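You operate a simulated robot arm through the tools that you are given. There is no shell and no other tool. Be economical: measure what you need, move in short steps, check, and stop when the job is done.

You are at the controls of a simulated robot arm. One attempt, no reset.

JOB
Take the blot card with the yellow tab and put it on the pane of the light box. Then take the carton with the green stripe and put it on the bottom shelf of the steel shelving. Then fetch the yellow drum can and set it on the second shelf from the bottom of the steel shelving. Then push the grey bin drawer shut. Then take the brass strainer and put it on the middle strip of the gear case. Then fetch the yellow tip cap and set it on the shelf under the white table. Then fetch the filter with the blue ring and stand it on top of the yellow oil can. Then fetch the white marker labelled "loader" from the grey table and set it in the beige tub. Keep to this order. Set down upright: carton with the green stripe, yellow drum can, yellow tip cap, filter with the blue ring.

It is judged by the outcome, as a careful person would: the job done as asked, and still so three seconds after it is handed in. It fails if anything else is knocked over, pushed out of place, dropped, spilled or broken. Lids that push on must go on centred and level and be pressed home; caps that screw on are set level and turned clockwise until they are tight.

ROBOT AND FRAMES
A 7-joint arm with a two-finger parallel gripper on a trunk, on a base that drives. Base frame: it is fixed to the floor where the robot stands at the start and does not move with it; the origin is under the middle of the robot, x ahead of it, y to its left, z up; the surface under the hand at the start is at about z = 90. Readings come in cm, degrees, newtons and seconds.
With the tool pointing down near the work surface it reaches from about 20 to 72 cm from the robot's upright axis, wherever it stands. Its first joint turns from -166.0 to 166.0 degrees. Places, roughly: beige tub (29x23x14 cm) [500, -310, 100]; blot card with the yellow tab (9x9x3 cm) [50, -10, 90]; bottom shelf of the steel shelving [-260, 580, 20]; brass strainer (6x6x13 cm) [-50, 160, 50]; carton with the green stripe [-250, 550, 175]; filter with the blue ring (6x6x12 cm) [280, -310, 50]; grey bin drawer [230, 690, 70]; middle strip of the gear case (13x64 cm) [-74, 292, 84]; pane of the light box (16x17 cm) [-240, 320, 94]; second shelf of the steel shelving [-260, 580, 50]; shelf under the white table [70, 40, 40]; white marker [450, -325, 100]; yellow drum can (21x8x16 cm) [-110, 660, 50]; yellow oil can (21x8x16 cm) [260, -300, 50]; yellow tip cap (5x5x5 cm) [-240, 20, 90]. Payload 1.57 kg.
The tool frame sits at the grasp point between the pads (the TCP): z along the fingers, y along the line on which they close. The tips reach 3 cm beyond it. The gripper opens to 11 cm. The fingers are 2.4 cm wide and 1.2 cm thick; the gripper's body (4.8 by 11.2 cm) begins 7.8 cm behind the TCP.
Orientation is that of the tool frame in the base frame, as [roll, pitch, yaw] about the fixed x, y, z axes, in that order (R = Rz(yaw) Ry(pitch) Rx(roll)). With the fingers straight down and closing along the base's y, the tool's x points along the base's -x, its y along +y and its z along -z.

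CONTROLS
- The arm moves only by the tool step_arm. Its argument "rows" is a list of rows, each a list of 7 numbers: the opening, from 0 (shut) to 1 (fully open), then the shift along the base's x, y, z in units of 100 mm (1.0 is 100 mm), then the turn, a rotation vector about the base's x, y, z in units of 60 degrees (1.0 is 60 degrees). In form: [[claw, tx, ty, tz, rx, ry, rz], ...]. A call has 1 to 10 rows; each row is the pose to reach, as a shift and turn from the pose commanded when the call began. A call with a number of a shift or a turn outside -1 to 1 is refused whole. Each row takes 0.2 s and may step no farther than 5 cm and 8.6 degrees from the row before; otherwise, or with a gripper value out of range, the whole call is refused. A pose out of reach is approached as far as the arm can. The call stops where the force on the tool passes 40 N (or 10 N more than at its start, if that is more) or the arm is blocked; 0.2 s more then pass. The fingers move at their own pace (about 4.5 cm/s each) and stop on an object; they squeeze with about 37 N. The grip force told is the motor's: it shows also when the fingers shut on nothing. Time passes only in rows, and 0.2 s behind the last, so rows that repeat a pose let the fingers close. It gives the time, the measured TCP pose, the force on the tool (base axes), the opening and the grip force at its end, in the units of the frame above (readings bear some noise), with the torque about the TCP (base axes, N m) and any sound that the robot's microphone picked up.
- Cameras (640 x 400 px; columns grow to the right, rows downward): "scene" is now at [1.85, 15.45, 153.99]; the picture's right is [0.01, -1.00, 0.00], its down [-0.74, -0.00, -0.68] and it looks along [0.68, 0.00, -0.74] (base axes); focal length 294 px, centre (320, 200). "wrist" rides on the gripper at [7, 1.6, -14.1] in the tool frame; the picture's right is [-0.23, 0.97, 0.00], its down [-0.86, -0.20, -0.48] and it looks along [-0.47, -0.11, 0.88] (tool axes); focal length 222 px, centre (320, 200). There is no depth. A picture from a camera that has moved, and an enlarged one, comes with that camera's place and axes in the base frame and with its lens.
- grab_frame(camera): a new picture of that camera. It takes no simulated time.
- slide_trunk(by): slides the trunk up (or, below 0, down) by that many cm; the arm and the scene camera ride with it, the base frame stays. It gives what a move gives, with no picture.
- drive_base(legs): drives the robot by 1 to 6 legs, each [ahead, turn to the left] in cm and degrees, along the robot's own axes; the way and the turn of a leg run together, so that a leg with both is an arc; at most 150 cm and 180 degrees a leg. The arm and the cameras ride along, it lands a little off, and it stops where it bumps. It gives what a move gives.
- head_to(pan, tilt): turns the head with the scene camera to pan (to the left, within 155 degrees either way) and tilt (down, from -29 to 69), counted from straight ahead of the robot. It gives what a move gives.
- close_up(camera, box): a new picture of the part [left, top, right, bottom] of that camera's present view, enlarged. It takes no simulated time.
- sign_off(): hands the job in; it is judged then, once.

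Go step by step. Nothing tells you exact positions but the pictures and the camera data: compare them with the known pose of the tool, close in by small moves and look again before you grip or let go. The budget is 217 turns and 202 pictures, counting those below and the enlarged ones. Unless the task says otherwise, let go and move clear before handing in.

The tools are called after ">>>" by a JSON object that holds its "api" and its "payload". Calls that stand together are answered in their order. step_arm: Moves the arm, as the interface text tells. Its arguments: {"type":"object","properties":{"rows":{"type":"array","items":{"type":"array","items":{"type":"number"}}}},"required":["rows"]} The other tools are called the same way: slide_trunk (by) slides the trunk up or down; drive_base (legs) drives the base; head_to (pan, tilt) turns the head that bears the scene camera; grab_frame (camera) takes a picture; close_up (camera, box) takes an enlarged picture of a part of a camera's view; sign_off () hands the job in.

At the start:

```text
time: 0.0
ee_pos: [39.0, 28.45, 116.32]
ee_rot: [180.0, 0.0, 180.0]
wrist_force: [-0.6, -0.6, 0.4]
torque: [0.03, -0.02, 0.01]
gripper_width: 10.97
finger_force: 0.0
trunk travel left (down, up): [-48.0, 11.0]
robot x, y, heading: [0.27, -0.22, -0.0]
head pan, tilt: [0.4, 47.5]
```

scene: 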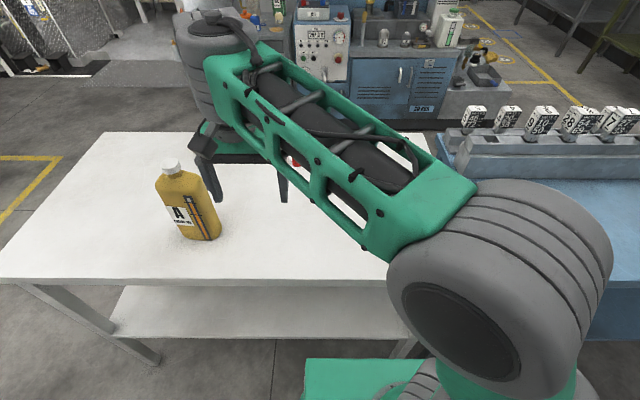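
wrist: 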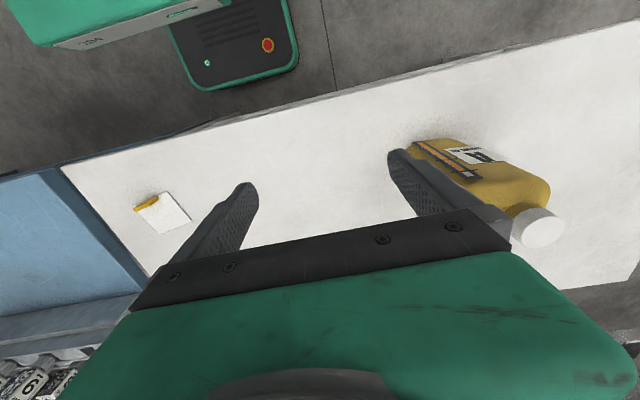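

I see the card with the yellow tab on the white table at about (49, -8). I'll look closely at it and from the scene camera.

>>> {"api": "close_up", "payload": {"camera": "wrist", "box": [100, 160, 260, 260]}}

>>> {"api": "step_arm", "payload": {"rows": [[1, 0.1, -0.4, 0, 0, 0, 0], [1, 0.2, -0.8, 0, 0, 0, 0]]}}

```text
4.00 times, centred on (180, 210) of wrist
camera zoom: at [32.16, 30.11, 130.8], right [0.23, 0.97, 0.0], down [0.86, -0.2, 0.48], along [0.47, -0.11, -0.88], focal length 888 px, centre (880, 160)
```

zoom: 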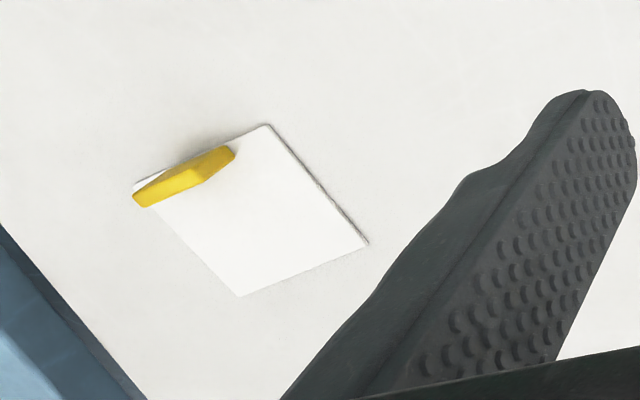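

```text
time: 0.6
ee_pos: [40.85, 20.41, 116.5]
ee_rot: [-179.9, 0.0, -180.0]
wrist_force: [-0.8, -0.1, -0.7]
torque: [0.0, 0.01, 0.0]
gripper_width: 11.0
finger_force: 0.0
trunk travel left (down, up): [-48.0, 11.0]
robot x, y, heading: [-0.18, 0.13, -0.3]
head pan, tilt: [0.4, 47.5]
```

The card is at about (49.5, -8.6), with its tab upright along the near edge around (46, -9.6), so I need to close across x. I'll move over it and rotate by about -79°.

>>> {"api": "step_arm", "payload": {"rows": [[0.5, 0.1, -0.2, -0.1, 0, 0, -0.133], [0.5, 0.2, -0.4, -0.3, 0, 0, -0.266], [0.5, 0.3, -0.6, -0.5, 0, 0, -0.4], [0.5, 0.4, -0.8, -0.7, 0, 0, -0.533], [0.5, 0.5, -1.0, -0.8, 0, 0, -0.666]]}}

>>> {"api": "step_arm", "payload": {"rows": [[0.5, 0, -0.2, 0, 0, 0, -0.133], [0.5, 0, -0.4, 0, 0, 0, -0.266], [0.5, 0, -0.6, 0, 0, 0, -0.4], [0.5, 0, -0.8, 0, 0, 0, -0.533], [0.5, 0, -1.0, 0, 0, 0, -0.655]]}}

>>> {"api": "step_arm", "payload": {"rows": [[0.5, 0, -0.4, 0, 0, 0, 0], [0.5, 0, -0.8, 0, 0, 0, 0], [0.5, 0.0, -1.0, 0, 0, 0, 0]]}}

>>> {"api": "grab_frame", "payload": {"camera": "wrist"}}

```text
time: 1.8
ee_pos: [45.86, 10.44, 108.52]
ee_rot: [180.0, 0.0, 139.9]
wrist_force: [-0.1, -0.2, -0.6]
torque: [0.01, -0.01, -0.01]
gripper_width: 5.52
finger_force: 0.0
trunk travel left (down, up): [-48.0, 11.0]
robot x, y, heading: [0.33, 0.21, 0.0]
head pan, tilt: [0.4, 47.5]
```

```text
time: 3.0
ee_pos: [45.93, 0.35, 108.42]
ee_rot: [180.0, 0.0, 100.6]
wrist_force: [1.0, 0.1, -0.1]
torque: [0.02, -0.03, 0.02]
gripper_width: 5.52
finger_force: 0.0
trunk travel left (down, up): [-48.0, 11.0]
robot x, y, heading: [0.22, -0.21, 0.0]
head pan, tilt: [0.4, 47.5]
```

```text
time: 3.8
ee_pos: [45.93, -9.69, 108.54]
ee_rot: [-180.0, -0.1, 100.8]
wrist_force: [0.0, 0.4, 0.4]
torque: [0.0, -0.02, 0.01]
gripper_width: 5.53
finger_force: 0.0
trunk travel left (down, up): [-48.0, 11.0]
robot x, y, heading: [-0.1, 0.07, -0.1]
head pan, tilt: [0.4, 47.5]
```

```text
198 pictures are left
camera wrist: at [46.46, -2.38, 122.82], right [1.0, -0.04, 0.0], down [-0.04, -0.88, 0.48], along [-0.02, -0.48, -0.88], focal length 222 px, centre (320, 200)
```

wrist: 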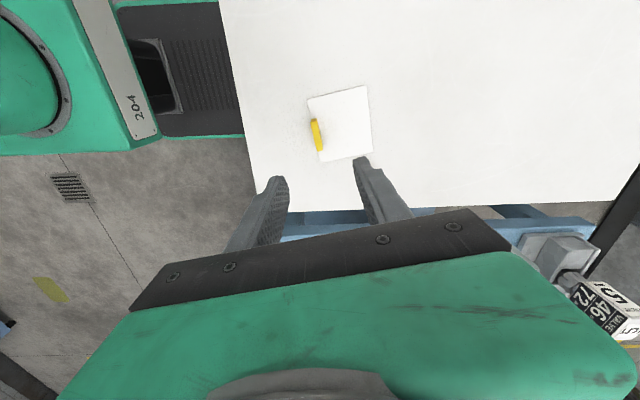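

The tab shows at about (45.7, -9.1). I'll check its exact angle.

>>> {"api": "close_up", "payload": {"camera": "wrist", "box": [280, 75, 400, 150]}}

```text
5.33 times, centred on (340, 112) of wrist
camera zoom: at [46.46, -2.38, 122.82], right [1.0, -0.04, 0.0], down [-0.04, -0.88, 0.48], along [-0.02, -0.48, -0.88], focal length 1185 px, centre (213, 667)
```

zoom: 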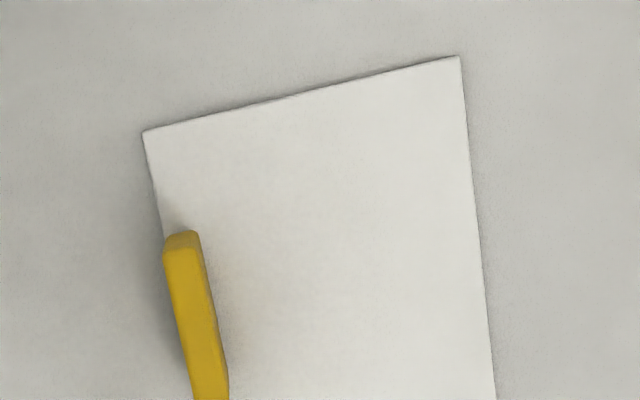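

Tab centre is near (45.8, -9.1), and the angle fits. I'll descend over it.

>>> {"api": "step_arm", "payload": {"rows": [[0.4, 0, 0.06, -0.4, 0, 0, 0], [0.4, 0, 0.06, -0.8, 0, 0, 0], [0.4, 0, 0.06, -1.0, 0, 0, 0]]}}

>>> {"api": "step_arm", "payload": {"rows": [[0.4, 0, 0, -0.2, 0, 0, 0], [0.4, 0, 0, -0.3, 0, 0, 0], [0.4, 0, 0, -0.42, 0, 0, 0]]}}

>>> {"api": "grab_frame", "payload": {"camera": "wrist"}}

```text
time: 4.6
ee_pos: [47.26, -10.84, 100.96]
ee_rot: [-178.3, 1.2, 100.7]
wrist_force: [0.3, -0.4, -0.7]
torque: [0.04, 0.04, 0.03]
gripper_width: 4.39
finger_force: 0.0
out of reach, approached as far as the arm can: row 2, 3
trunk travel left (down, up): [-48.0, 11.0]
robot x, y, heading: [-0.08, -0.06, -0.0]
head pan, tilt: [0.4, 47.5]
```

```text
time: 5.4
ee_pos: [49.36, -9.65, 98.3]
ee_rot: [-178.8, -0.2, 100.7]
wrist_force: [0.0, 0.3, -0.8]
torque: [0.02, 0.0, 0.01]
gripper_width: 4.39
finger_force: 0.0
out of reach, approached as far as the arm can: row 1, 2, 3
trunk travel left (down, up): [-48.0, 11.0]
robot x, y, heading: [0.22, -0.16, -0.3]
head pan, tilt: [0.4, 47.5]
```

```text
196 pictures are left
camera wrist: at [50.13, -2.44, 112.65], right [1.0, -0.04, -0.02], down [-0.03, -0.88, 0.48], along [-0.04, -0.48, -0.88], focal length 222 px, centre (320, 200)
```

wrist: 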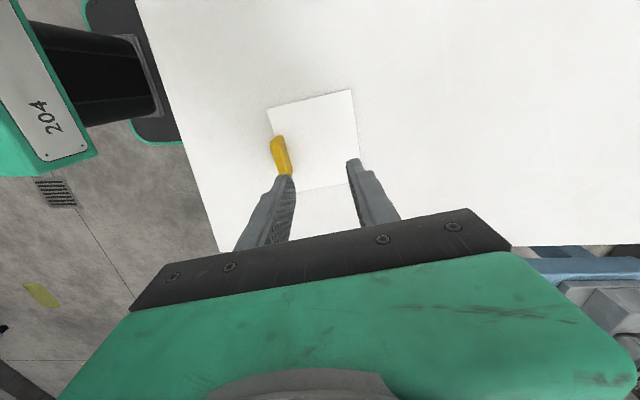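

The arm is at its limit with the trunk high. I'll raise the arm, then slide the trunk down.

>>> {"api": "step_arm", "payload": {"rows": [[0.4, 0, 0, 0.4, 0, 0, 0], [0.4, 0, 0, 0.8, 0, 0, 0], [0.4, 0, 0, 1.0, 0, 0, 0]]}}

>>> {"api": "step_arm", "payload": {"rows": [[0.4, 0, 0, 0.4, 0, 0, 0], [0.4, 0, 0, 0.8, 0, 0, 0], [0.4, 0, 0, 1.0, 0, 0, 0]]}}

>>> {"api": "slide_trunk", "payload": {"by": -15}}

```text
time: 6.2
ee_pos: [49.25, -9.89, 108.1]
ee_rot: [180.0, 0.0, 100.7]
wrist_force: [0.2, -0.2, -0.1]
torque: [0.01, 0.01, -0.05]
gripper_width: 4.42
finger_force: 0.0
trunk travel left (down, up): [-48.0, 11.0]
robot x, y, heading: [-0.21, -0.01, -0.1]
head pan, tilt: [0.4, 47.5]
```

```text
time: 7.0
ee_pos: [49.19, -9.81, 117.59]
ee_rot: [179.9, -0.2, 100.6]
wrist_force: [-0.6, 0.3, 1.4]
torque: [-0.04, -0.06, 0.04]
gripper_width: 4.36
finger_force: 0.1
out of reach, approached as far as the arm can: row 3
trunk travel left (down, up): [-48.0, 11.0]
robot x, y, heading: [0.09, -0.28, -0.2]
head pan, tilt: [0.4, 47.5]
```

```text
time: 8.8
ee_pos: [49.71, -9.78, 102.59]
ee_rot: [179.9, -0.1, 100.7]
wrist_force: [0.3, 0.3, 0.5]
torque: [-0.04, 0.02, 0.0]
gripper_width: 4.4
finger_force: 0.1
trunk travel left (down, up): [-33.0, 26.0]
robot x, y, heading: [-0.21, -0.23, 0.1]
head pan, tilt: [0.4, 47.5]
```

Now I'll shift back to the tab and come down partway.

>>> {"api": "step_arm", "payload": {"rows": [[0.4, -0.38, 0.07, -0.1, 0, 0, 0], [0.4, -0.38, 0.07, -0.4, 0, 0, 0], [0.4, -0.38, 0.07, -0.6, 0, 0, 0]]}}

>>> {"api": "grab_frame", "payload": {"camera": "wrist"}}

```text
time: 9.6
ee_pos: [45.88, -9.26, 96.83]
ee_rot: [179.8, 0.0, 100.7]
wrist_force: [0.4, 0.0, -0.1]
torque: [0.02, 0.02, 0.01]
gripper_width: 4.38
finger_force: 0.0
trunk travel left (down, up): [-33.0, 26.0]
robot x, y, heading: [0.16, -0.01, -0.1]
head pan, tilt: [0.4, 47.5]
```

```text
195 pictures are left
camera wrist: at [46.33, -2.02, 111.1], right [1.0, -0.04, 0.0], down [-0.04, -0.88, 0.48], along [-0.02, -0.48, -0.88], focal length 222 px, centre (320, 200)
```

wrist: 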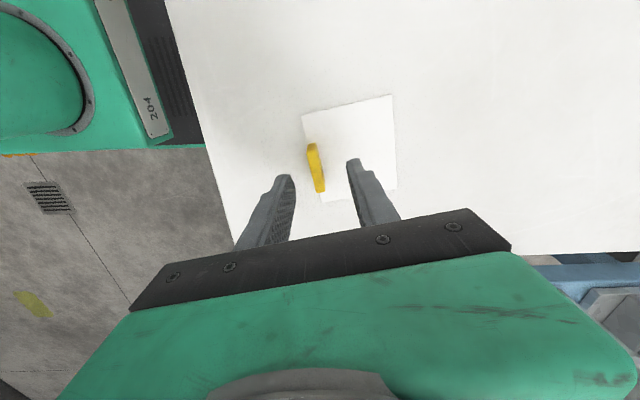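

>>> {"api": "step_arm", "payload": {"rows": [[0.4, 0, 0.01, -0.15, 0, 0, 0], [0.4, 0, 0.01, -0.27, 0, 0, 0], [0.4, 0, 0.01, -0.27, 0, 0, 0]]}}

>>> {"api": "grab_frame", "payload": {"camera": "wrist"}}

```text
time: 10.3
ee_pos: [45.92, -9.1, 93.99]
ee_rot: [179.8, 0.0, 100.6]
wrist_force: [0.6, 0.2, -1.0]
torque: [0.0, 0.01, 0.0]
gripper_width: 4.38
finger_force: 0.1
trunk travel left (down, up): [-33.0, 26.0]
robot x, y, heading: [0.07, 0.06, 0.1]
head pan, tilt: [0.4, 47.5]
```

```text
194 pictures are left
camera wrist: at [46.34, -1.9, 108.35], right [1.0, -0.04, 0.0], down [-0.04, -0.88, 0.48], along [-0.02, -0.48, -0.88], focal length 222 px, centre (320, 200)
```

wrist: 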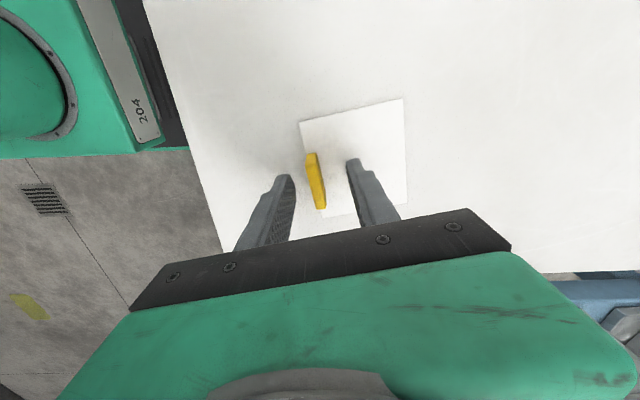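

>>> {"api": "step_arm", "payload": {"rows": [[0, 0, 0, 0, 0, 0, 0], [0, 0, 0, 0, 0, 0, 0], [0, 0, 0, 0, 0, 0, 0], [0, 0, 0, 0, 0, 0, 0]]}}

>>> {"api": "step_arm", "payload": {"rows": [[0, 0, 0, 0.2, 0, 0, 0], [0, 0, 0, 0.5, 0, 0, 0], [0, 0, 0, 0.7, 0, 0, 0]]}}

>>> {"api": "grab_frame", "payload": {"camera": "wrist"}}

>>> {"api": "head_to", "payload": {"pan": 120, "tilt": 15}}

>>> {"api": "grab_frame", "payload": {"camera": "scene"}}

```text
time: 11.3
ee_pos: [45.89, -9.17, 93.95]
ee_rot: [179.9, -0.1, 100.6]
wrist_force: [0.2, 0.0, 0.2]
torque: [0.01, 0.02, -0.02]
gripper_width: 0.77
finger_force: 27.0
trunk travel left (down, up): [-33.0, 26.0]
robot x, y, heading: [0.22, 0.08, 0.1]
head pan, tilt: [0.4, 47.5]
```

```text
time: 12.2
ee_pos: [45.79, -9.19, 100.9]
ee_rot: [-180.0, -0.3, 100.7]
wrist_force: [-0.1, 0.9, -0.6]
torque: [-0.01, 0.03, 0.01]
gripper_width: 0.75
finger_force: 26.3
trunk travel left (down, up): [-33.0, 26.0]
robot x, y, heading: [-0.18, -0.35, -0.1]
head pan, tilt: [0.4, 47.5]
```

```text
193 pictures are left
camera wrist: at [46.36, -1.93, 115.25], right [1.0, -0.04, 0.0], down [-0.04, -0.88, 0.48], along [-0.02, -0.48, -0.88], focal length 222 px, centre (320, 200)
```

wrist: 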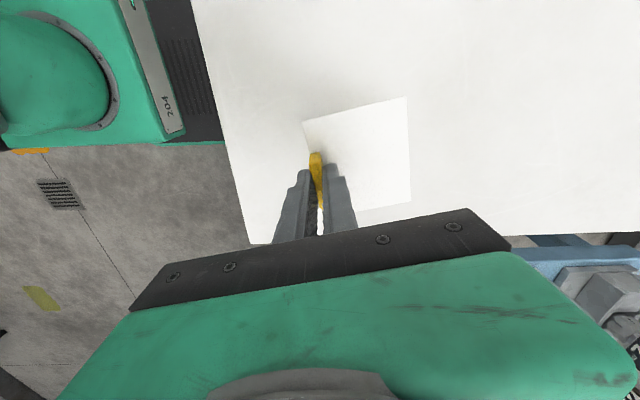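

```text
time: 14.1
ee_pos: [45.91, -9.07, 100.83]
ee_rot: [179.9, -0.1, 100.7]
wrist_force: [0.1, 0.4, 0.2]
torque: [0.01, -0.03, 0.01]
gripper_width: 0.73
finger_force: 26.8
trunk travel left (down, up): [-33.0, 26.0]
robot x, y, heading: [-0.51, -0.04, 0.1]
head pan, tilt: [120.0, 15.0]
```

```text
192 pictures are left
camera scene: at [-10.73, 23.47, 144.02], right [0.87, 0.5, 0.0], down [0.13, -0.22, -0.97], along [-0.48, 0.84, -0.26], focal length 294 px, centre (320, 200)
```

scene: 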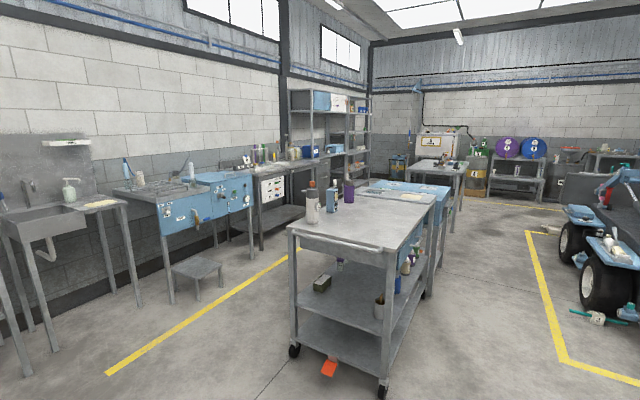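

The card is held. I'll survey the room to plan the routes.

>>> {"api": "head_to", "payload": {"pan": 155, "tilt": 25}}

>>> {"api": "grab_frame", "payload": {"camera": "scene"}}

>>> {"api": "head_to", "payload": {"pan": 65, "tilt": 20}}

>>> {"api": "grab_frame", "payload": {"camera": "scene"}}

>>> {"api": "head_to", "payload": {"pan": -60, "tilt": 20}}

>>> {"api": "grab_frame", "payload": {"camera": "scene"}}

>>> {"api": "head_to", "payload": {"pan": -140, "tilt": 25}}

>>> {"api": "grab_frame", "payload": {"camera": "scene"}}

```text
time: 15.1
ee_pos: [45.86, -9.15, 100.92]
ee_rot: [179.9, -0.1, 100.6]
wrist_force: [0.3, 0.2, 0.2]
torque: [0.03, 0.01, 0.02]
gripper_width: 0.75
finger_force: 27.0
trunk travel left (down, up): [-33.0, 26.0]
robot x, y, heading: [-0.19, 0.06, -0.1]
head pan, tilt: [154.7, 25.0]
```

```text
191 pictures are left
camera scene: at [-14.4, 19.33, 142.4], right [0.43, 0.9, 0.0], down [0.38, -0.18, -0.91], along [-0.82, 0.39, -0.42], focal length 294 px, centre (320, 200)
```

scene: 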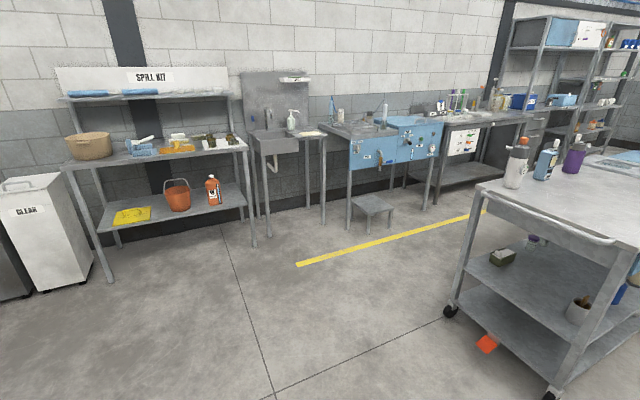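

```text
time: 16.8
ee_pos: [45.87, -9.09, 100.91]
ee_rot: [180.0, -0.1, 100.7]
wrist_force: [-0.3, 0.7, -0.4]
torque: [0.0, 0.0, 0.02]
gripper_width: 0.76
finger_force: 26.8
trunk travel left (down, up): [-33.0, 26.0]
robot x, y, heading: [0.19, -0.02, 0.1]
head pan, tilt: [65.0, 20.0]
```

```text
190 pictures are left
camera scene: at [-2.14, 23.82, 143.21], right [0.91, -0.42, 0.0], down [-0.14, -0.31, -0.94], along [0.4, 0.85, -0.34], focal length 294 px, centre (320, 200)
```

scene: 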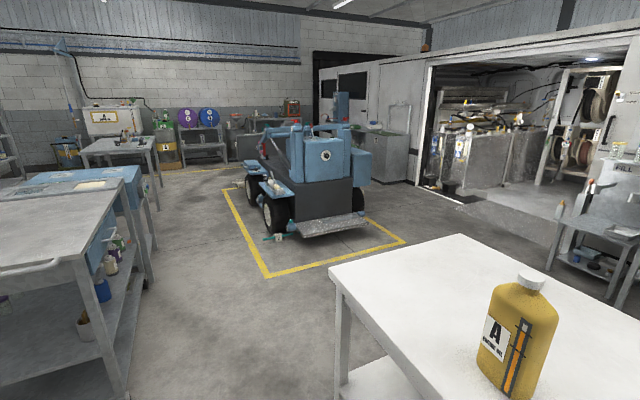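

```text
time: 18.8
ee_pos: [45.84, -9.08, 101.04]
ee_rot: [179.9, -0.1, 100.7]
wrist_force: [0.5, 0.4, -0.9]
torque: [0.01, 0.0, 0.01]
gripper_width: 0.76
finger_force: 26.2
trunk travel left (down, up): [-33.0, 26.0]
robot x, y, heading: [-0.16, -0.08, 0.0]
head pan, tilt: [-60.0, 20.0]
```

```text
189 pictures are left
camera scene: at [-1.41, 7.32, 143.21], right [-0.87, -0.5, 0.0], down [-0.17, 0.3, -0.94], along [0.47, -0.81, -0.34], focal length 294 px, centre (320, 200)
```

scene: 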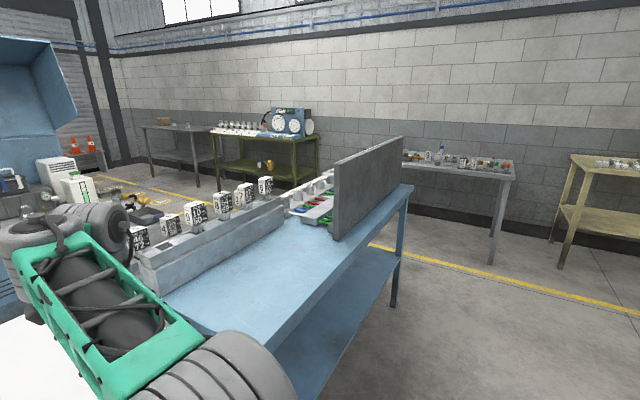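

```text
time: 20.4
ee_pos: [45.84, -9.08, 100.93]
ee_rot: [179.9, 0.0, 100.6]
wrist_force: [-0.5, 0.2, 0.1]
torque: [-0.01, -0.01, 0.01]
gripper_width: 0.74
finger_force: 26.8
trunk travel left (down, up): [-33.0, 26.0]
robot x, y, heading: [0.32, -0.04, -0.0]
head pan, tilt: [-140.0, 25.0]
```

```text
188 pictures are left
camera scene: at [-13.12, 9.45, 142.4], right [-0.64, 0.77, 0.0], down [0.32, 0.27, -0.91], along [-0.69, -0.58, -0.42], focal length 294 px, centre (320, 200)
```

scene: 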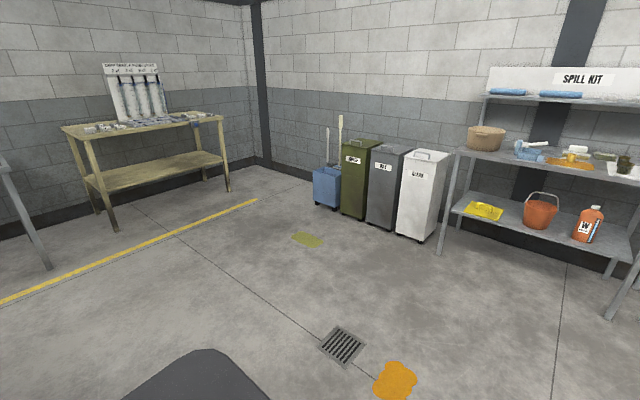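

I have a rough map: the trolley spans x -87..-41, y 128..215, and the benches line the wall with their front edge near x = -212. I'll back off and drive to the corridor at x = -140.

>>> {"api": "head_to", "payload": {"pan": 0, "tilt": 30}}

>>> {"api": "drive_base", "payload": {"legs": [[-45, 0], [0, 150], [110, 0], [0, -60]]}}

>>> {"api": "grab_frame", "payload": {"camera": "scene"}}

```text
time: 22.6
ee_pos: [45.94, -9.09, 100.96]
ee_rot: [179.9, 0.0, 100.8]
wrist_force: [0.6, -0.7, 0.6]
torque: [0.02, 0.01, -0.01]
gripper_width: 0.78
finger_force: 26.5
trunk travel left (down, up): [-33.0, 26.0]
robot x, y, heading: [0.07, -0.2, 0.0]
head pan, tilt: [0.0, 30.0]
```

```text
time: 39.4
ee_pos: [-131.26, 102.11, 100.96]
ee_rot: [180.0, -0.1, -169.1]
wrist_force: [0.0, 1.2, -0.5]
torque: [-0.01, 0.03, -0.01]
gripper_width: 0.75
finger_force: 26.3
trunk travel left (down, up): [-33.0, 26.0]
robot x, y, heading: [-140.31, 56.1, 89.9]
head pan, tilt: [0.0, 30.0]
```

```text
187 pictures are left
camera scene: at [-155.69, 59.09, 141.61], right [1.0, 0.0, 0.0], down [0.0, -0.5, -0.87], along [0.0, 0.87, -0.5], focal length 294 px, centre (320, 200)
```

scene: 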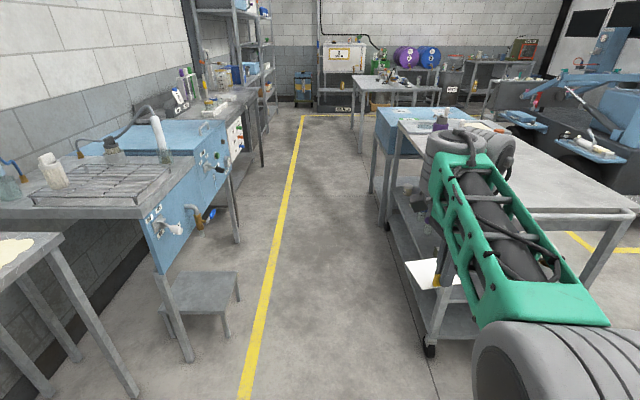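

The corridor is clear. I'll shift a bit left, then drive up to y = 320 and face the wall bench.

>>> {"api": "drive_base", "payload": {"legs": [[0, 8], [75, 0], [0, -8], [150, 0], [39, 0]]}}

>>> {"api": "head_to", "payload": {"pan": 75, "tilt": 35}}

>>> {"api": "grab_frame", "payload": {"camera": "scene"}}

```text
time: 53.7
ee_pos: [-141.66, 364.71, 100.97]
ee_rot: [179.9, -0.2, -169.4]
wrist_force: [0.4, -0.3, 0.0]
torque: [0.01, -0.04, -0.01]
gripper_width: 0.74
finger_force: 27.1
trunk travel left (down, up): [-33.0, 26.0]
robot x, y, heading: [-150.74, 318.66, 89.9]
head pan, tilt: [0.0, 30.0]
```

```text
time: 55.2
ee_pos: [-141.76, 364.59, 100.98]
ee_rot: [179.9, -0.2, -169.2]
wrist_force: [0.5, -0.2, -0.2]
torque: [0.0, 0.0, 0.0]
gripper_width: 0.76
finger_force: 26.2
trunk travel left (down, up): [-33.0, 26.0]
robot x, y, heading: [-151.06, 318.69, 89.8]
head pan, tilt: [75.0, 35.0]
```

```text
186 pictures are left
camera scene: at [-174.94, 314.94, 140.83], right [0.26, 0.97, 0.0], down [0.55, -0.15, -0.82], along [-0.79, 0.21, -0.57], focal length 294 px, centre (320, 200)
```

scene: 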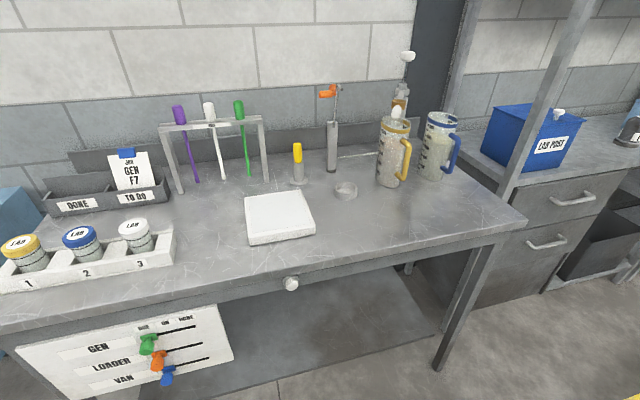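

The light box is at about (-237, 320) on the bench. I'll raise the trunk, turn to face it and drive in.

>>> {"api": "slide_trunk", "payload": {"by": 8}}

>>> {"api": "drive_base", "payload": {"legs": [[0, 90], [27, 0]]}}

>>> {"api": "head_to", "payload": {"pan": 0, "tilt": 50}}

>>> {"api": "grab_frame", "payload": {"camera": "scene"}}

>>> {"api": "grab_frame", "payload": {"camera": "wrist"}}

```text
time: 56.3
ee_pos: [-141.76, 364.53, 108.87]
ee_rot: [179.8, -0.2, -169.3]
wrist_force: [0.0, -0.7, 0.3]
torque: [0.02, 0.01, 0.0]
gripper_width: 0.73
finger_force: 27.0
trunk travel left (down, up): [-41.0, 18.0]
robot x, y, heading: [-150.83, 318.65, 90.0]
head pan, tilt: [75.0, 35.0]
```

```text
time: 62.0
ee_pos: [-223.62, 329.28, 108.98]
ee_rot: [179.9, -0.2, -80.5]
wrist_force: [0.1, -0.6, -0.1]
torque: [0.03, -0.01, 0.01]
gripper_width: 0.75
finger_force: 26.8
trunk travel left (down, up): [-41.0, 18.0]
robot x, y, heading: [-177.87, 319.19, 178.7]
head pan, tilt: [75.0, 35.0]
```

```text
time: 63.5
ee_pos: [-223.67, 329.14, 108.92]
ee_rot: [179.9, -0.2, -80.5]
wrist_force: [0.1, 0.8, -0.3]
torque: [0.04, 0.0, -0.02]
gripper_width: 0.75
finger_force: 26.5
trunk travel left (down, up): [-41.0, 18.0]
robot x, y, heading: [-177.85, 318.94, 178.8]
head pan, tilt: [0.0, 50.0]
```

```text
185 pictures are left
camera scene: at [-180.03, 303.75, 146.65], right [0.02, 1.0, 0.0], down [0.77, -0.01, -0.64], along [-0.64, 0.01, -0.77], focal length 294 px, centre (320, 200)
```

scene: 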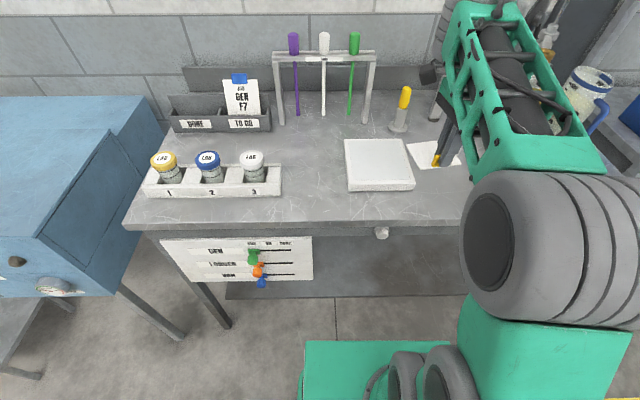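

```text
184 pictures are left
camera wrist: at [-223.89, 322.18, 123.31], right [-1.0, 0.06, 0.0], down [0.05, 0.88, 0.48], along [0.03, 0.48, -0.88], focal length 222 px, centre (320, 200)
```

wrist: 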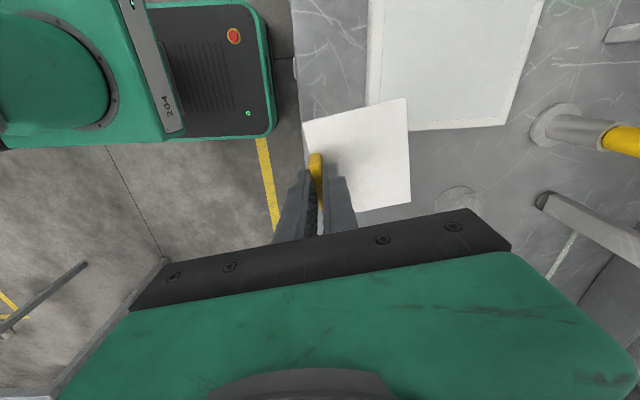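

The pane's centre is at (-237, 320). I'll move the card over it and square it up.

>>> {"api": "step_arm", "payload": {"rows": [[0, -0.3, -0.3, 0, 0, 0, -0.05], [0, -0.6, -0.6, 0, 0, 0, -0.1], [0, -0.97, -0.93, 0, 0, 0, -0.15], [0, -0.97, -0.93, -0.4, 0, 0, -0.15], [0, -0.97, -0.93, -0.7, 0, 0, -0.15]]}}

>>> {"api": "grab_frame", "payload": {"camera": "wrist"}}

>>> {"api": "grab_frame", "payload": {"camera": "scene"}}

```text
time: 64.7
ee_pos: [-233.28, 319.88, 101.81]
ee_rot: [179.7, -0.1, -89.3]
wrist_force: [1.1, -0.4, 0.0]
torque: [0.0, 0.02, 0.02]
gripper_width: 0.73
finger_force: 26.4
trunk travel left (down, up): [-41.0, 18.0]
robot x, y, heading: [-177.78, 319.36, 178.8]
head pan, tilt: [0.0, 50.0]
```

```text
183 pictures are left
camera wrist: at [-234.58, 313.03, 116.18], right [-0.98, 0.22, 0.0], down [0.19, 0.86, 0.48], along [0.1, 0.47, -0.88], focal length 222 px, centre (320, 200)
```

wrist: 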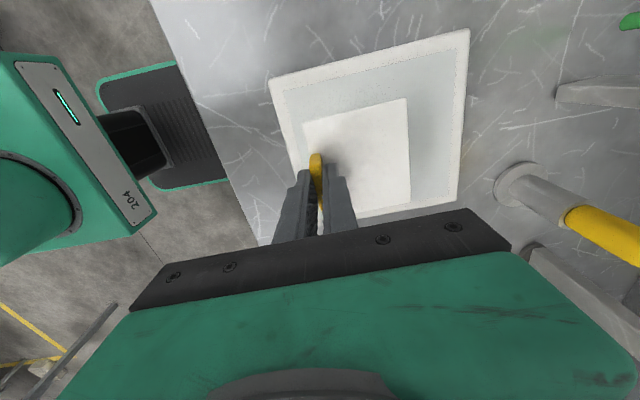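

```text
182 pictures are left
camera scene: at [-180.02, 303.74, 146.65], right [0.02, 1.0, 0.0], down [0.77, -0.01, -0.64], along [-0.64, 0.01, -0.77], focal length 294 px, centre (320, 200)
```

scene: 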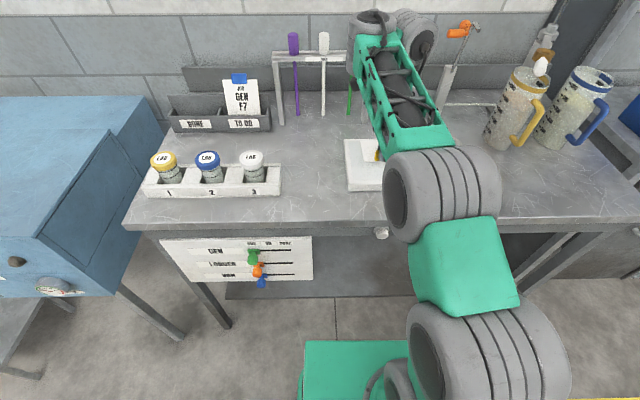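

The card is over the pane with margin all round. I'll lower it gently.

>>> {"api": "step_arm", "payload": {"rows": [[0, 0, 0, -0.15, 0, 0, 0], [0, 0, 0, -0.25, 0, 0, 0], [0, 0, 0, -0.3, 0, 0, 0], [0, 0, 0, -0.34, 0, 0, 0]]}}

>>> {"api": "close_up", "payload": {"camera": "wrist", "box": [240, 20, 480, 240]}}

```text
time: 65.7
ee_pos: [-233.31, 319.98, 98.68]
ee_rot: [179.9, -0.1, -89.4]
wrist_force: [-0.2, 0.3, 0.4]
torque: [0.02, 0.0, 0.01]
gripper_width: 0.75
finger_force: 26.5
trunk travel left (down, up): [-41.0, 18.0]
robot x, y, heading: [-177.81, 319.61, 179.0]
head pan, tilt: [0.0, 50.0]
```

```text
1.82 times, centred on (360, 130) of wrist
camera zoom: at [-234.67, 313.06, 112.87], right [-0.98, 0.22, 0.0], down [0.19, 0.86, 0.48], along [0.1, 0.47, -0.88], focal length 404 px, centre (247, 327)
```

zoom: 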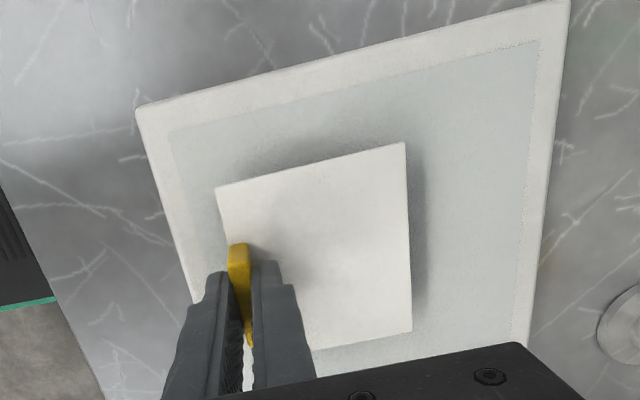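

Still slightly above; I'll shift 1.2 cm further onto the pane and keep lowering.

>>> {"api": "step_arm", "payload": {"rows": [[0, -0.12, 0, 0, 0, 0, 0], [0, -0.12, 0, -0.05, 0, 0, 0], [0, -0.12, 0, -0.09, 0, 0, 0]]}}

>>> {"api": "close_up", "payload": {"camera": "wrist", "box": [240, 20, 480, 240]}}

```text
time: 66.5
ee_pos: [-234.56, 320.0, 97.79]
ee_rot: [179.9, -0.1, -89.4]
wrist_force: [0.2, -1.0, -0.3]
torque: [-0.03, -0.02, -0.01]
gripper_width: 0.76
finger_force: 26.9
trunk travel left (down, up): [-41.0, 18.0]
robot x, y, heading: [-177.83, 319.03, 178.9]
head pan, tilt: [0.0, 50.0]
```

```text
1.82 times, centred on (360, 130) of wrist
camera zoom: at [-235.9, 313.03, 112.06], right [-0.98, 0.22, 0.0], down [0.19, 0.86, 0.48], along [0.1, 0.46, -0.88], focal length 404 px, centre (247, 327)
```

zoom: 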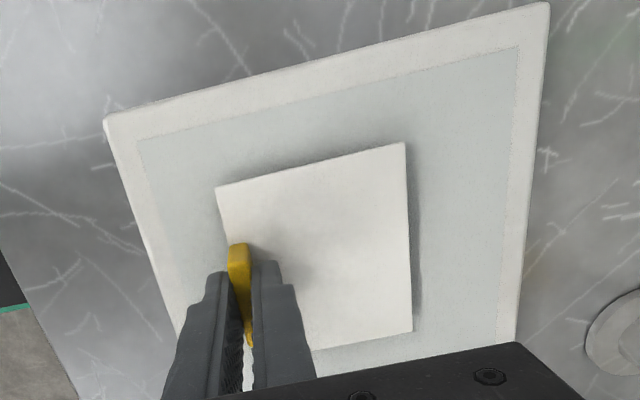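

>>> {"api": "step_arm", "payload": {"rows": [[0, 0, 0, -0.04, 0, 0, 0], [0, 0, 0, -0.07, 0, 0, 0], [0, 0, 0, -0.1, 0, 0, 0], [0, 0, 0, -0.1, 0, 0, 0]]}}

>>> {"api": "close_up", "payload": {"camera": "wrist", "box": [240, 20, 480, 240]}}

```text
time: 67.5
ee_pos: [-234.6, 319.9, 97.07]
ee_rot: [179.5, -0.2, -89.3]
wrist_force: [-0.9, 0.7, 24.4]
torque: [0.07, -0.02, 0.0]
gripper_width: 0.74
finger_force: 26.7
trunk travel left (down, up): [-41.0, 18.0]
robot x, y, heading: [-178.14, 319.42, 178.9]
head pan, tilt: [0.0, 50.0]
```

```text
1.82 times, centred on (360, 130) of wrist
camera zoom: at [-235.77, 313.06, 111.36], right [-0.98, 0.22, 0.01], down [0.19, 0.86, 0.47], along [0.1, 0.46, -0.88], focal length 404 px, centre (247, 327)
```

zoom: 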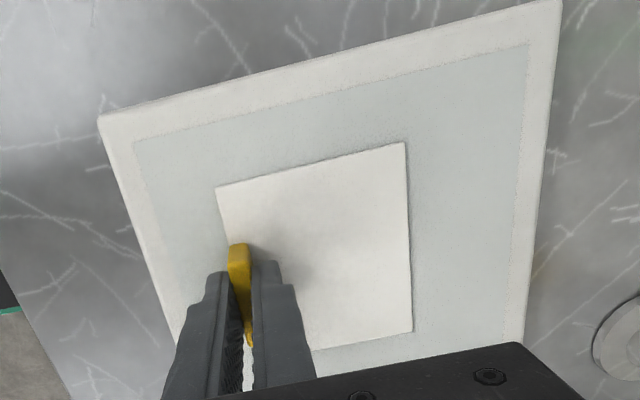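

The card is touching. I'll ease off, open slightly and lift clear.

>>> {"api": "step_arm", "payload": {"rows": [[0, 0, 0, 0.05, 0, 0, 0], [0.25, 0, 0, 0.06, 0, 0, 0], [0.25, 0, 0, 0.06, 0, 0, 0], [0.25, 0, 0, 0.06, 0, 0, 0], [0.25, 0, 0, 0.4, 0, 0, 0], [0.25, 0, 0, 0.8, 0, 0, 0], [0.25, 0.0, 0, 1.0, 0, 0, 0]]}}

>>> {"api": "grab_frame", "payload": {"camera": "wrist"}}

>>> {"api": "head_to", "payload": {"pan": -75, "tilt": 5}}

>>> {"api": "grab_frame", "payload": {"camera": "scene"}}

```text
time: 69.1
ee_pos: [-234.52, 319.91, 106.63]
ee_rot: [-180.0, -0.1, -89.4]
wrist_force: [0.0, -0.2, -0.4]
torque: [0.0, -0.02, 0.0]
gripper_width: 2.76
finger_force: 0.0
trunk travel left (down, up): [-41.0, 18.0]
robot x, y, heading: [-178.07, 319.51, 178.9]
head pan, tilt: [0.0, 50.0]
```

```text
178 pictures are left
camera wrist: at [-235.87, 312.96, 120.96], right [-0.98, 0.22, 0.0], down [0.19, 0.86, 0.48], along [0.1, 0.46, -0.88], focal length 222 px, centre (320, 200)
```

wrist: 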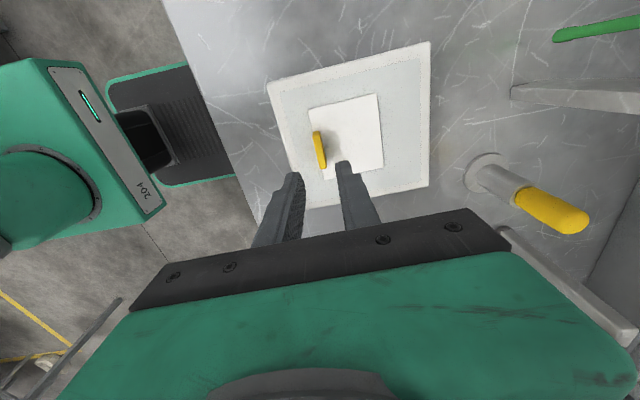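

```text
time: 70.6
ee_pos: [-234.56, 319.86, 106.64]
ee_rot: [179.9, 0.0, -89.4]
wrist_force: [0.1, -0.1, 1.0]
torque: [0.02, 0.01, 0.05]
gripper_width: 2.74
finger_force: 0.0
trunk travel left (down, up): [-41.0, 18.0]
robot x, y, heading: [-177.8, 319.16, 178.7]
head pan, tilt: [-75.0, 5.0]
```

```text
177 pictures are left
camera scene: at [-174.55, 312.52, 153.64], right [0.97, 0.24, 0.0], down [0.02, -0.08, -1.0], along [-0.24, 0.97, -0.09], focal length 294 px, centre (320, 200)
```

scene: 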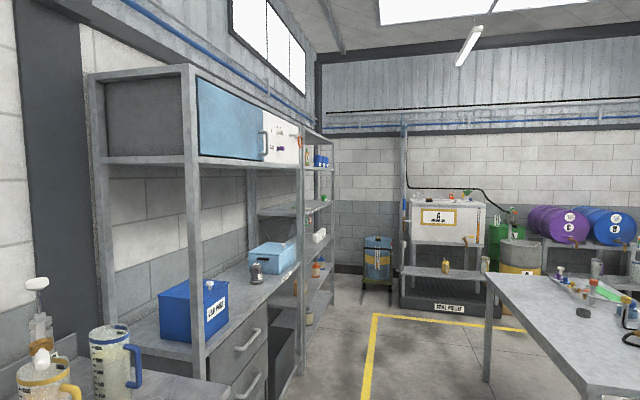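

The card lies squarely on the pane. Next is the steel shelving; I'll zoom in on it.

>>> {"api": "close_up", "payload": {"camera": "scene", "box": [240, 100, 400, 330]}}

>>> {"api": "step_arm", "payload": {"rows": [[0.25, 0.4, 0, 0, 0, 0, 0], [0.25, 0.8, 0, 0, 0, 0, 0], [0.25, 1.0, 0, 0, 0, 0, 0]]}}

>>> {"api": "drive_base", "payload": {"legs": [[-35, 0], [0, -89], [120, 0]]}}

>>> {"api": "head_to", "payload": {"pan": 50, "tilt": 0}}

>>> {"api": "grab_frame", "payload": {"camera": "scene"}}

```text
1.74 times, centred on (320, 215) of scene
camera zoom: at [-174.55, 312.52, 153.64], right [0.97, 0.24, 0.0], down [0.02, -0.08, -1.0], along [-0.24, 0.97, -0.09], focal length 511 px, centre (320, 174)
```

zoom: 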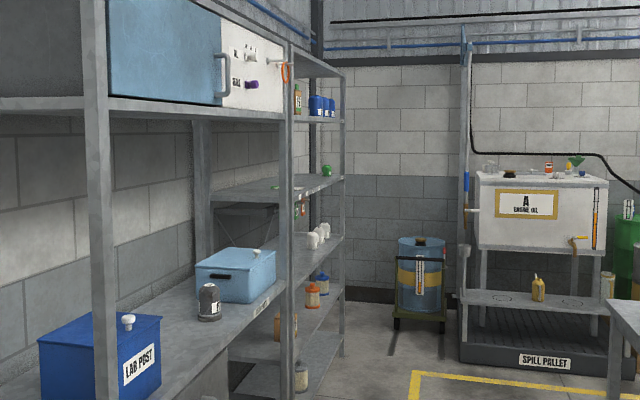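

```text
time: 71.4
ee_pos: [-224.56, 319.85, 106.58]
ee_rot: [179.9, -0.1, -89.4]
wrist_force: [0.9, 0.4, 0.4]
torque: [-0.01, -0.01, 0.01]
gripper_width: 2.75
finger_force: 0.0
trunk travel left (down, up): [-41.0, 18.0]
robot x, y, heading: [-178.2, 319.19, 178.9]
head pan, tilt: [-75.0, 5.0]
```

```text
time: 83.0
ee_pos: [-144.41, 484.56, 106.66]
ee_rot: [179.9, -0.1, -177.9]
wrist_force: [-0.4, 0.1, -0.3]
torque: [-0.03, 0.01, -0.02]
gripper_width: 2.76
finger_force: 0.1
trunk travel left (down, up): [-41.0, 18.0]
robot x, y, heading: [-143.99, 437.74, 90.3]
head pan, tilt: [-75.0, 5.0]
```

```text
time: 85.1
ee_pos: [-144.33, 484.54, 106.59]
ee_rot: [179.9, -0.1, -178.0]
wrist_force: [0.1, -0.4, 0.4]
torque: [-0.03, -0.03, 0.0]
gripper_width: 2.77
finger_force: 0.3
trunk travel left (down, up): [-41.0, 18.0]
robot x, y, heading: [-143.97, 438.36, 90.4]
head pan, tilt: [50.0, 0.0]
```

```text
175 pictures are left
camera scene: at [-166.23, 437.62, 154.44], right [0.64, 0.77, 0.0], down [0.0, 0.0, -1.0], along [-0.77, 0.64, 0.0], focal length 294 px, centre (320, 200)
```

scene: 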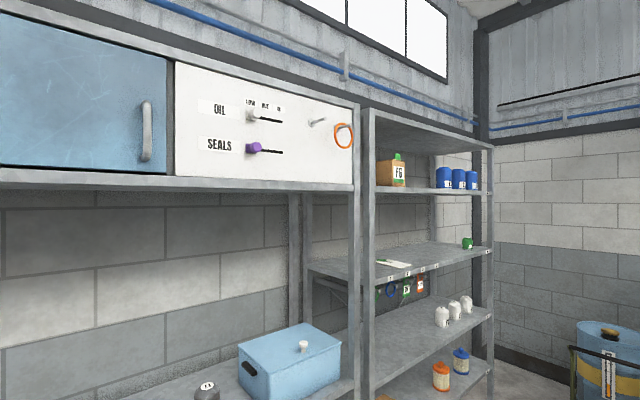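

The carton ("F6") stands on a shelf at about z 161–175. I'll drive to the corridor in front of the shelving, facing it, keeping clear of the table on the right.

>>> {"api": "drive_base", "payload": {"legs": [[0, 20], [105, 0], [0, 70]]}}

>>> {"api": "head_to", "payload": {"pan": -10, "tilt": 0}}

>>> {"api": "grab_frame", "payload": {"camera": "scene"}}

>>> {"api": "step_arm", "payload": {"rows": [[0.25, 0, 0, 0, 0, 0, -0.14], [0.25, 0, 0, 0, 0, 0, -0.28], [0.25, 0, 0, 0, 0, 0, -0.42], [0.25, 0, 0, 0, 0, 0, -0.56], [0.25, 0, 0, 0, 0, 0, -0.7], [0.25, 0, 0, 0, 0, 0, -0.75]]}}

>>> {"api": "step_arm", "payload": {"rows": [[0.25, 0, 0, 0, 0, 0, -0.14], [0.25, 0, 0, 0, 0, 0, -0.28], [0.25, 0, 0, 0, 0, 0, -0.42], [0.25, 0, 0, 0, 0, 0, -0.56], [0.25, 0, 0, 0, 0, 0, -0.7], [0.25, 0, 0, 0, 0, 0, -0.75]]}}

```text
time: 94.6
ee_pos: [-227.17, 535.65, 106.71]
ee_rot: [179.9, -0.2, -87.6]
wrist_force: [0.7, 0.6, 1.1]
torque: [0.01, 0.02, -0.02]
gripper_width: 2.74
finger_force: 0.1
trunk travel left (down, up): [-41.0, 18.0]
robot x, y, heading: [-180.6, 536.44, -179.1]
head pan, tilt: [50.0, 0.0]
```

```text
time: 95.9
ee_pos: [-227.17, 535.57, 106.64]
ee_rot: [179.9, -0.1, -87.5]
wrist_force: [-0.1, 0.1, -1.0]
torque: [-0.04, 0.02, -0.01]
gripper_width: 2.73
finger_force: 0.2
trunk travel left (down, up): [-41.0, 18.0]
robot x, y, heading: [-180.79, 536.09, -179.6]
head pan, tilt: [-10.0, 0.0]
```

```text
174 pictures are left
camera scene: at [-183.44, 522.45, 154.44], right [0.16, 0.99, 0.0], down [0.0, 0.0, -1.0], along [-0.99, 0.16, 0.0], focal length 294 px, centre (320, 200)
```

scene: 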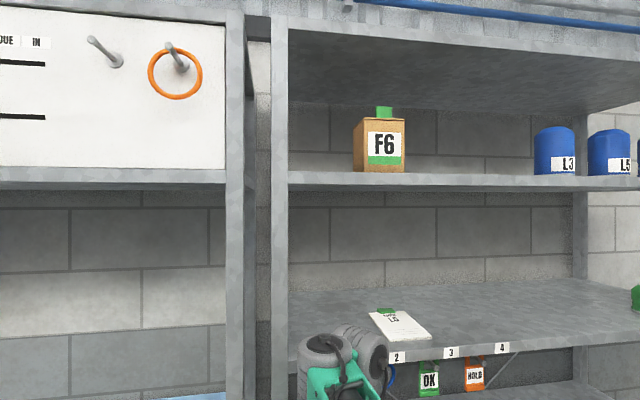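

```text
time: 97.3
ee_pos: [-227.26, 535.77, 106.57]
ee_rot: [179.9, -0.2, -132.7]
wrist_force: [0.9, 0.2, -0.6]
torque: [0.0, 0.0, -0.01]
gripper_width: 2.75
finger_force: 0.1
trunk travel left (down, up): [-41.0, 18.0]
robot x, y, heading: [-180.64, 536.22, -179.4]
head pan, tilt: [-10.0, 0.0]
```

```text
time: 98.7
ee_pos: [-227.27, 535.65, 106.7]
ee_rot: [179.9, -0.2, -177.8]
wrist_force: [0.6, -0.2, -0.3]
torque: [-0.01, 0.0, -0.02]
gripper_width: 2.71
finger_force: 0.3
trunk travel left (down, up): [-41.0, 18.0]
robot x, y, heading: [-180.39, 536.33, -179.7]
head pan, tilt: [-10.0, 0.0]
```

The carton sits above camera height, so I'll raise the trunk fully and look again for a second line of sight.

>>> {"api": "slide_trunk", "payload": {"by": 18}}

>>> {"api": "head_to", "payload": {"pan": -20, "tilt": 5}}

>>> {"api": "grab_frame", "payload": {"camera": "scene"}}

```text
time: 100.7
ee_pos: [-227.19, 535.72, 124.56]
ee_rot: [-180.0, -0.1, -177.6]
wrist_force: [-0.2, -0.6, -0.3]
torque: [-0.01, 0.0, -0.02]
gripper_width: 2.75
finger_force: 0.1
trunk travel left (down, up): [-59.0, 0.0]
robot x, y, heading: [-180.52, 536.28, -179.5]
head pan, tilt: [-10.0, 0.0]
```

```text
time: 101.5
ee_pos: [-227.26, 535.71, 124.58]
ee_rot: [179.8, -0.1, -177.6]
wrist_force: [0.5, -0.1, -0.3]
torque: [0.0, -0.01, 0.0]
gripper_width: 2.73
finger_force: 0.1
trunk travel left (down, up): [-59.0, 0.0]
robot x, y, heading: [-180.22, 536.32, -179.3]
head pan, tilt: [-20.0, 5.0]
```

```text
173 pictures are left
camera scene: at [-183.22, 524.03, 171.6], right [0.33, 0.94, 0.0], down [0.08, -0.03, -1.0], along [-0.94, 0.33, -0.09], focal length 294 px, centre (320, 200)
```

scene: 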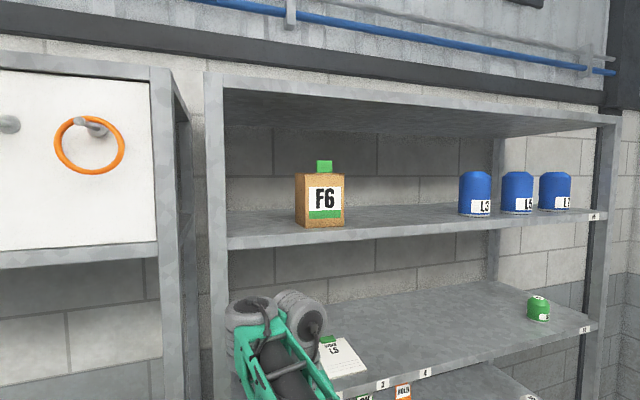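

Triangulating gives the carton's front face at x ≈ -243.5, centre y ≈ 546.7, z 160–172. I'll pitch the gripper to horizontal (camera above) while backing a little.

>>> {"api": "step_arm", "payload": {"rows": [[0.9, 0.1, 0, 0.1, 0, 0.14, 0], [0.9, 0.2, 0, 0.2, 0, 0.28, 0], [0.9, 0.3, 0, 0.3, 0, 0.42, 0], [0.9, 0.4, 0, 0.5, 0, 0.56, 0], [0.9, 0.5, 0, 0.7, 0, 0.7, 0], [0.9, 0.6, 0, 0.8, 0, 0.84, 0]]}}

>>> {"api": "step_arm", "payload": {"rows": [[0.9, 0, 0, 0.2, 0, 0.14, 0], [0.9, 0, 0, 0.4, 0, 0.28, 0], [0.9, 0, 0, 0.6, 0, 0.42, 0], [0.9, 0, 0, 0.8, 0, 0.56, 0], [0.9, 0, 0, 1, 0, 0.66, 0]]}}

>>> {"api": "grab_frame", "payload": {"camera": "wrist"}}

```text
time: 102.4
ee_pos: [-225.58, 533.45, 114.38]
ee_rot: [174.9, -4.2, -173.7]
wrist_force: [1.0, -0.3, 0.4]
torque: [0.02, 0.04, 0.01]
gripper_width: 9.89
finger_force: 0.1
out of reach, approached as far as the arm can: row 3, 4
trunk travel left (down, up): [-59.0, 0.0]
robot x, y, heading: [-180.64, 536.62, -179.2]
head pan, tilt: [-20.0, 5.0]
stopped in row 4: the arm was blocked; the commanded pose is now the measured one
```

```text
time: 102.9
ee_pos: [-224.26, 534.14, 107.04]
ee_rot: [171.2, 0.0, -173.8]
wrist_force: [0.4, 0.2, 0.6]
torque: [-0.02, 0.01, 0.03]
gripper_width: 9.9
finger_force: 0.2
trunk travel left (down, up): [-59.0, 0.0]
robot x, y, heading: [-180.47, 536.66, -179.2]
head pan, tilt: [-20.0, 5.0]
stopped in row 2: the arm was blocked; the commanded pose is now the measured one
```

```text
172 pictures are left
camera wrist: at [-230.9, 532.94, 121.45], right [0.12, 0.98, 0.15], down [0.88, -0.18, 0.44], along [0.46, 0.08, -0.89], focal length 222 px, centre (320, 200)
```

wrist: 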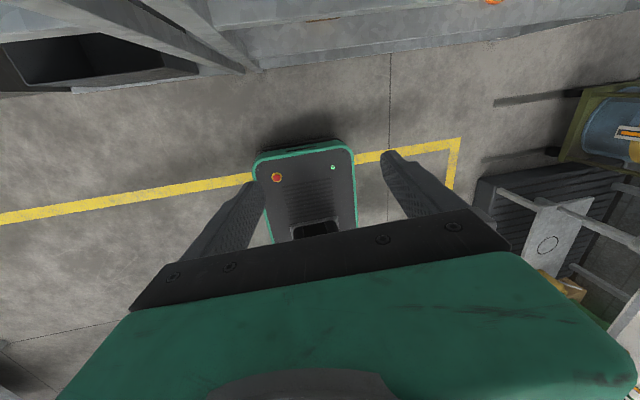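

The arm hit a limit rising while still pointing down. I'll try pitching first without rising.

>>> {"api": "step_arm", "payload": {"rows": [[0.9, 0, 0, 0, 0, 0.13, 0], [0.9, 0, 0, 0, 0, 0.26, 0], [0.9, 0, 0, 0, 0, 0.39, 0], [0.9, 0, 0, 0, 0, 0.52, 0]]}}

>>> {"api": "grab_frame", "payload": {"camera": "scene"}}

```text
time: 103.4
ee_pos: [-220.66, 535.65, 98.52]
ee_rot: [167.6, 3.3, -174.1]
wrist_force: [-0.3, -0.4, -0.8]
torque: [-0.03, -0.06, -0.01]
gripper_width: 9.88
finger_force: 0.0
trunk travel left (down, up): [-59.0, 0.0]
robot x, y, heading: [-180.34, 536.53, -179.3]
head pan, tilt: [-20.0, 5.0]
stopped in row 2: the arm was blocked; the commanded pose is now the measured one
```

```text
171 pictures are left
camera scene: at [-183.23, 524.02, 171.43], right [0.33, 0.94, 0.0], down [0.08, -0.03, -1.0], along [-0.94, 0.33, -0.09], focal length 294 px, centre (320, 200)
```

scene: 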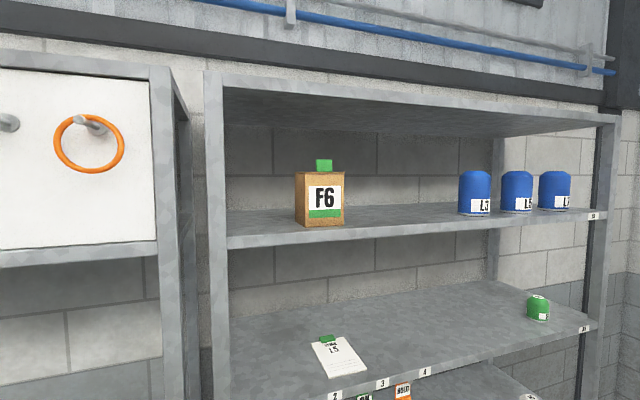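

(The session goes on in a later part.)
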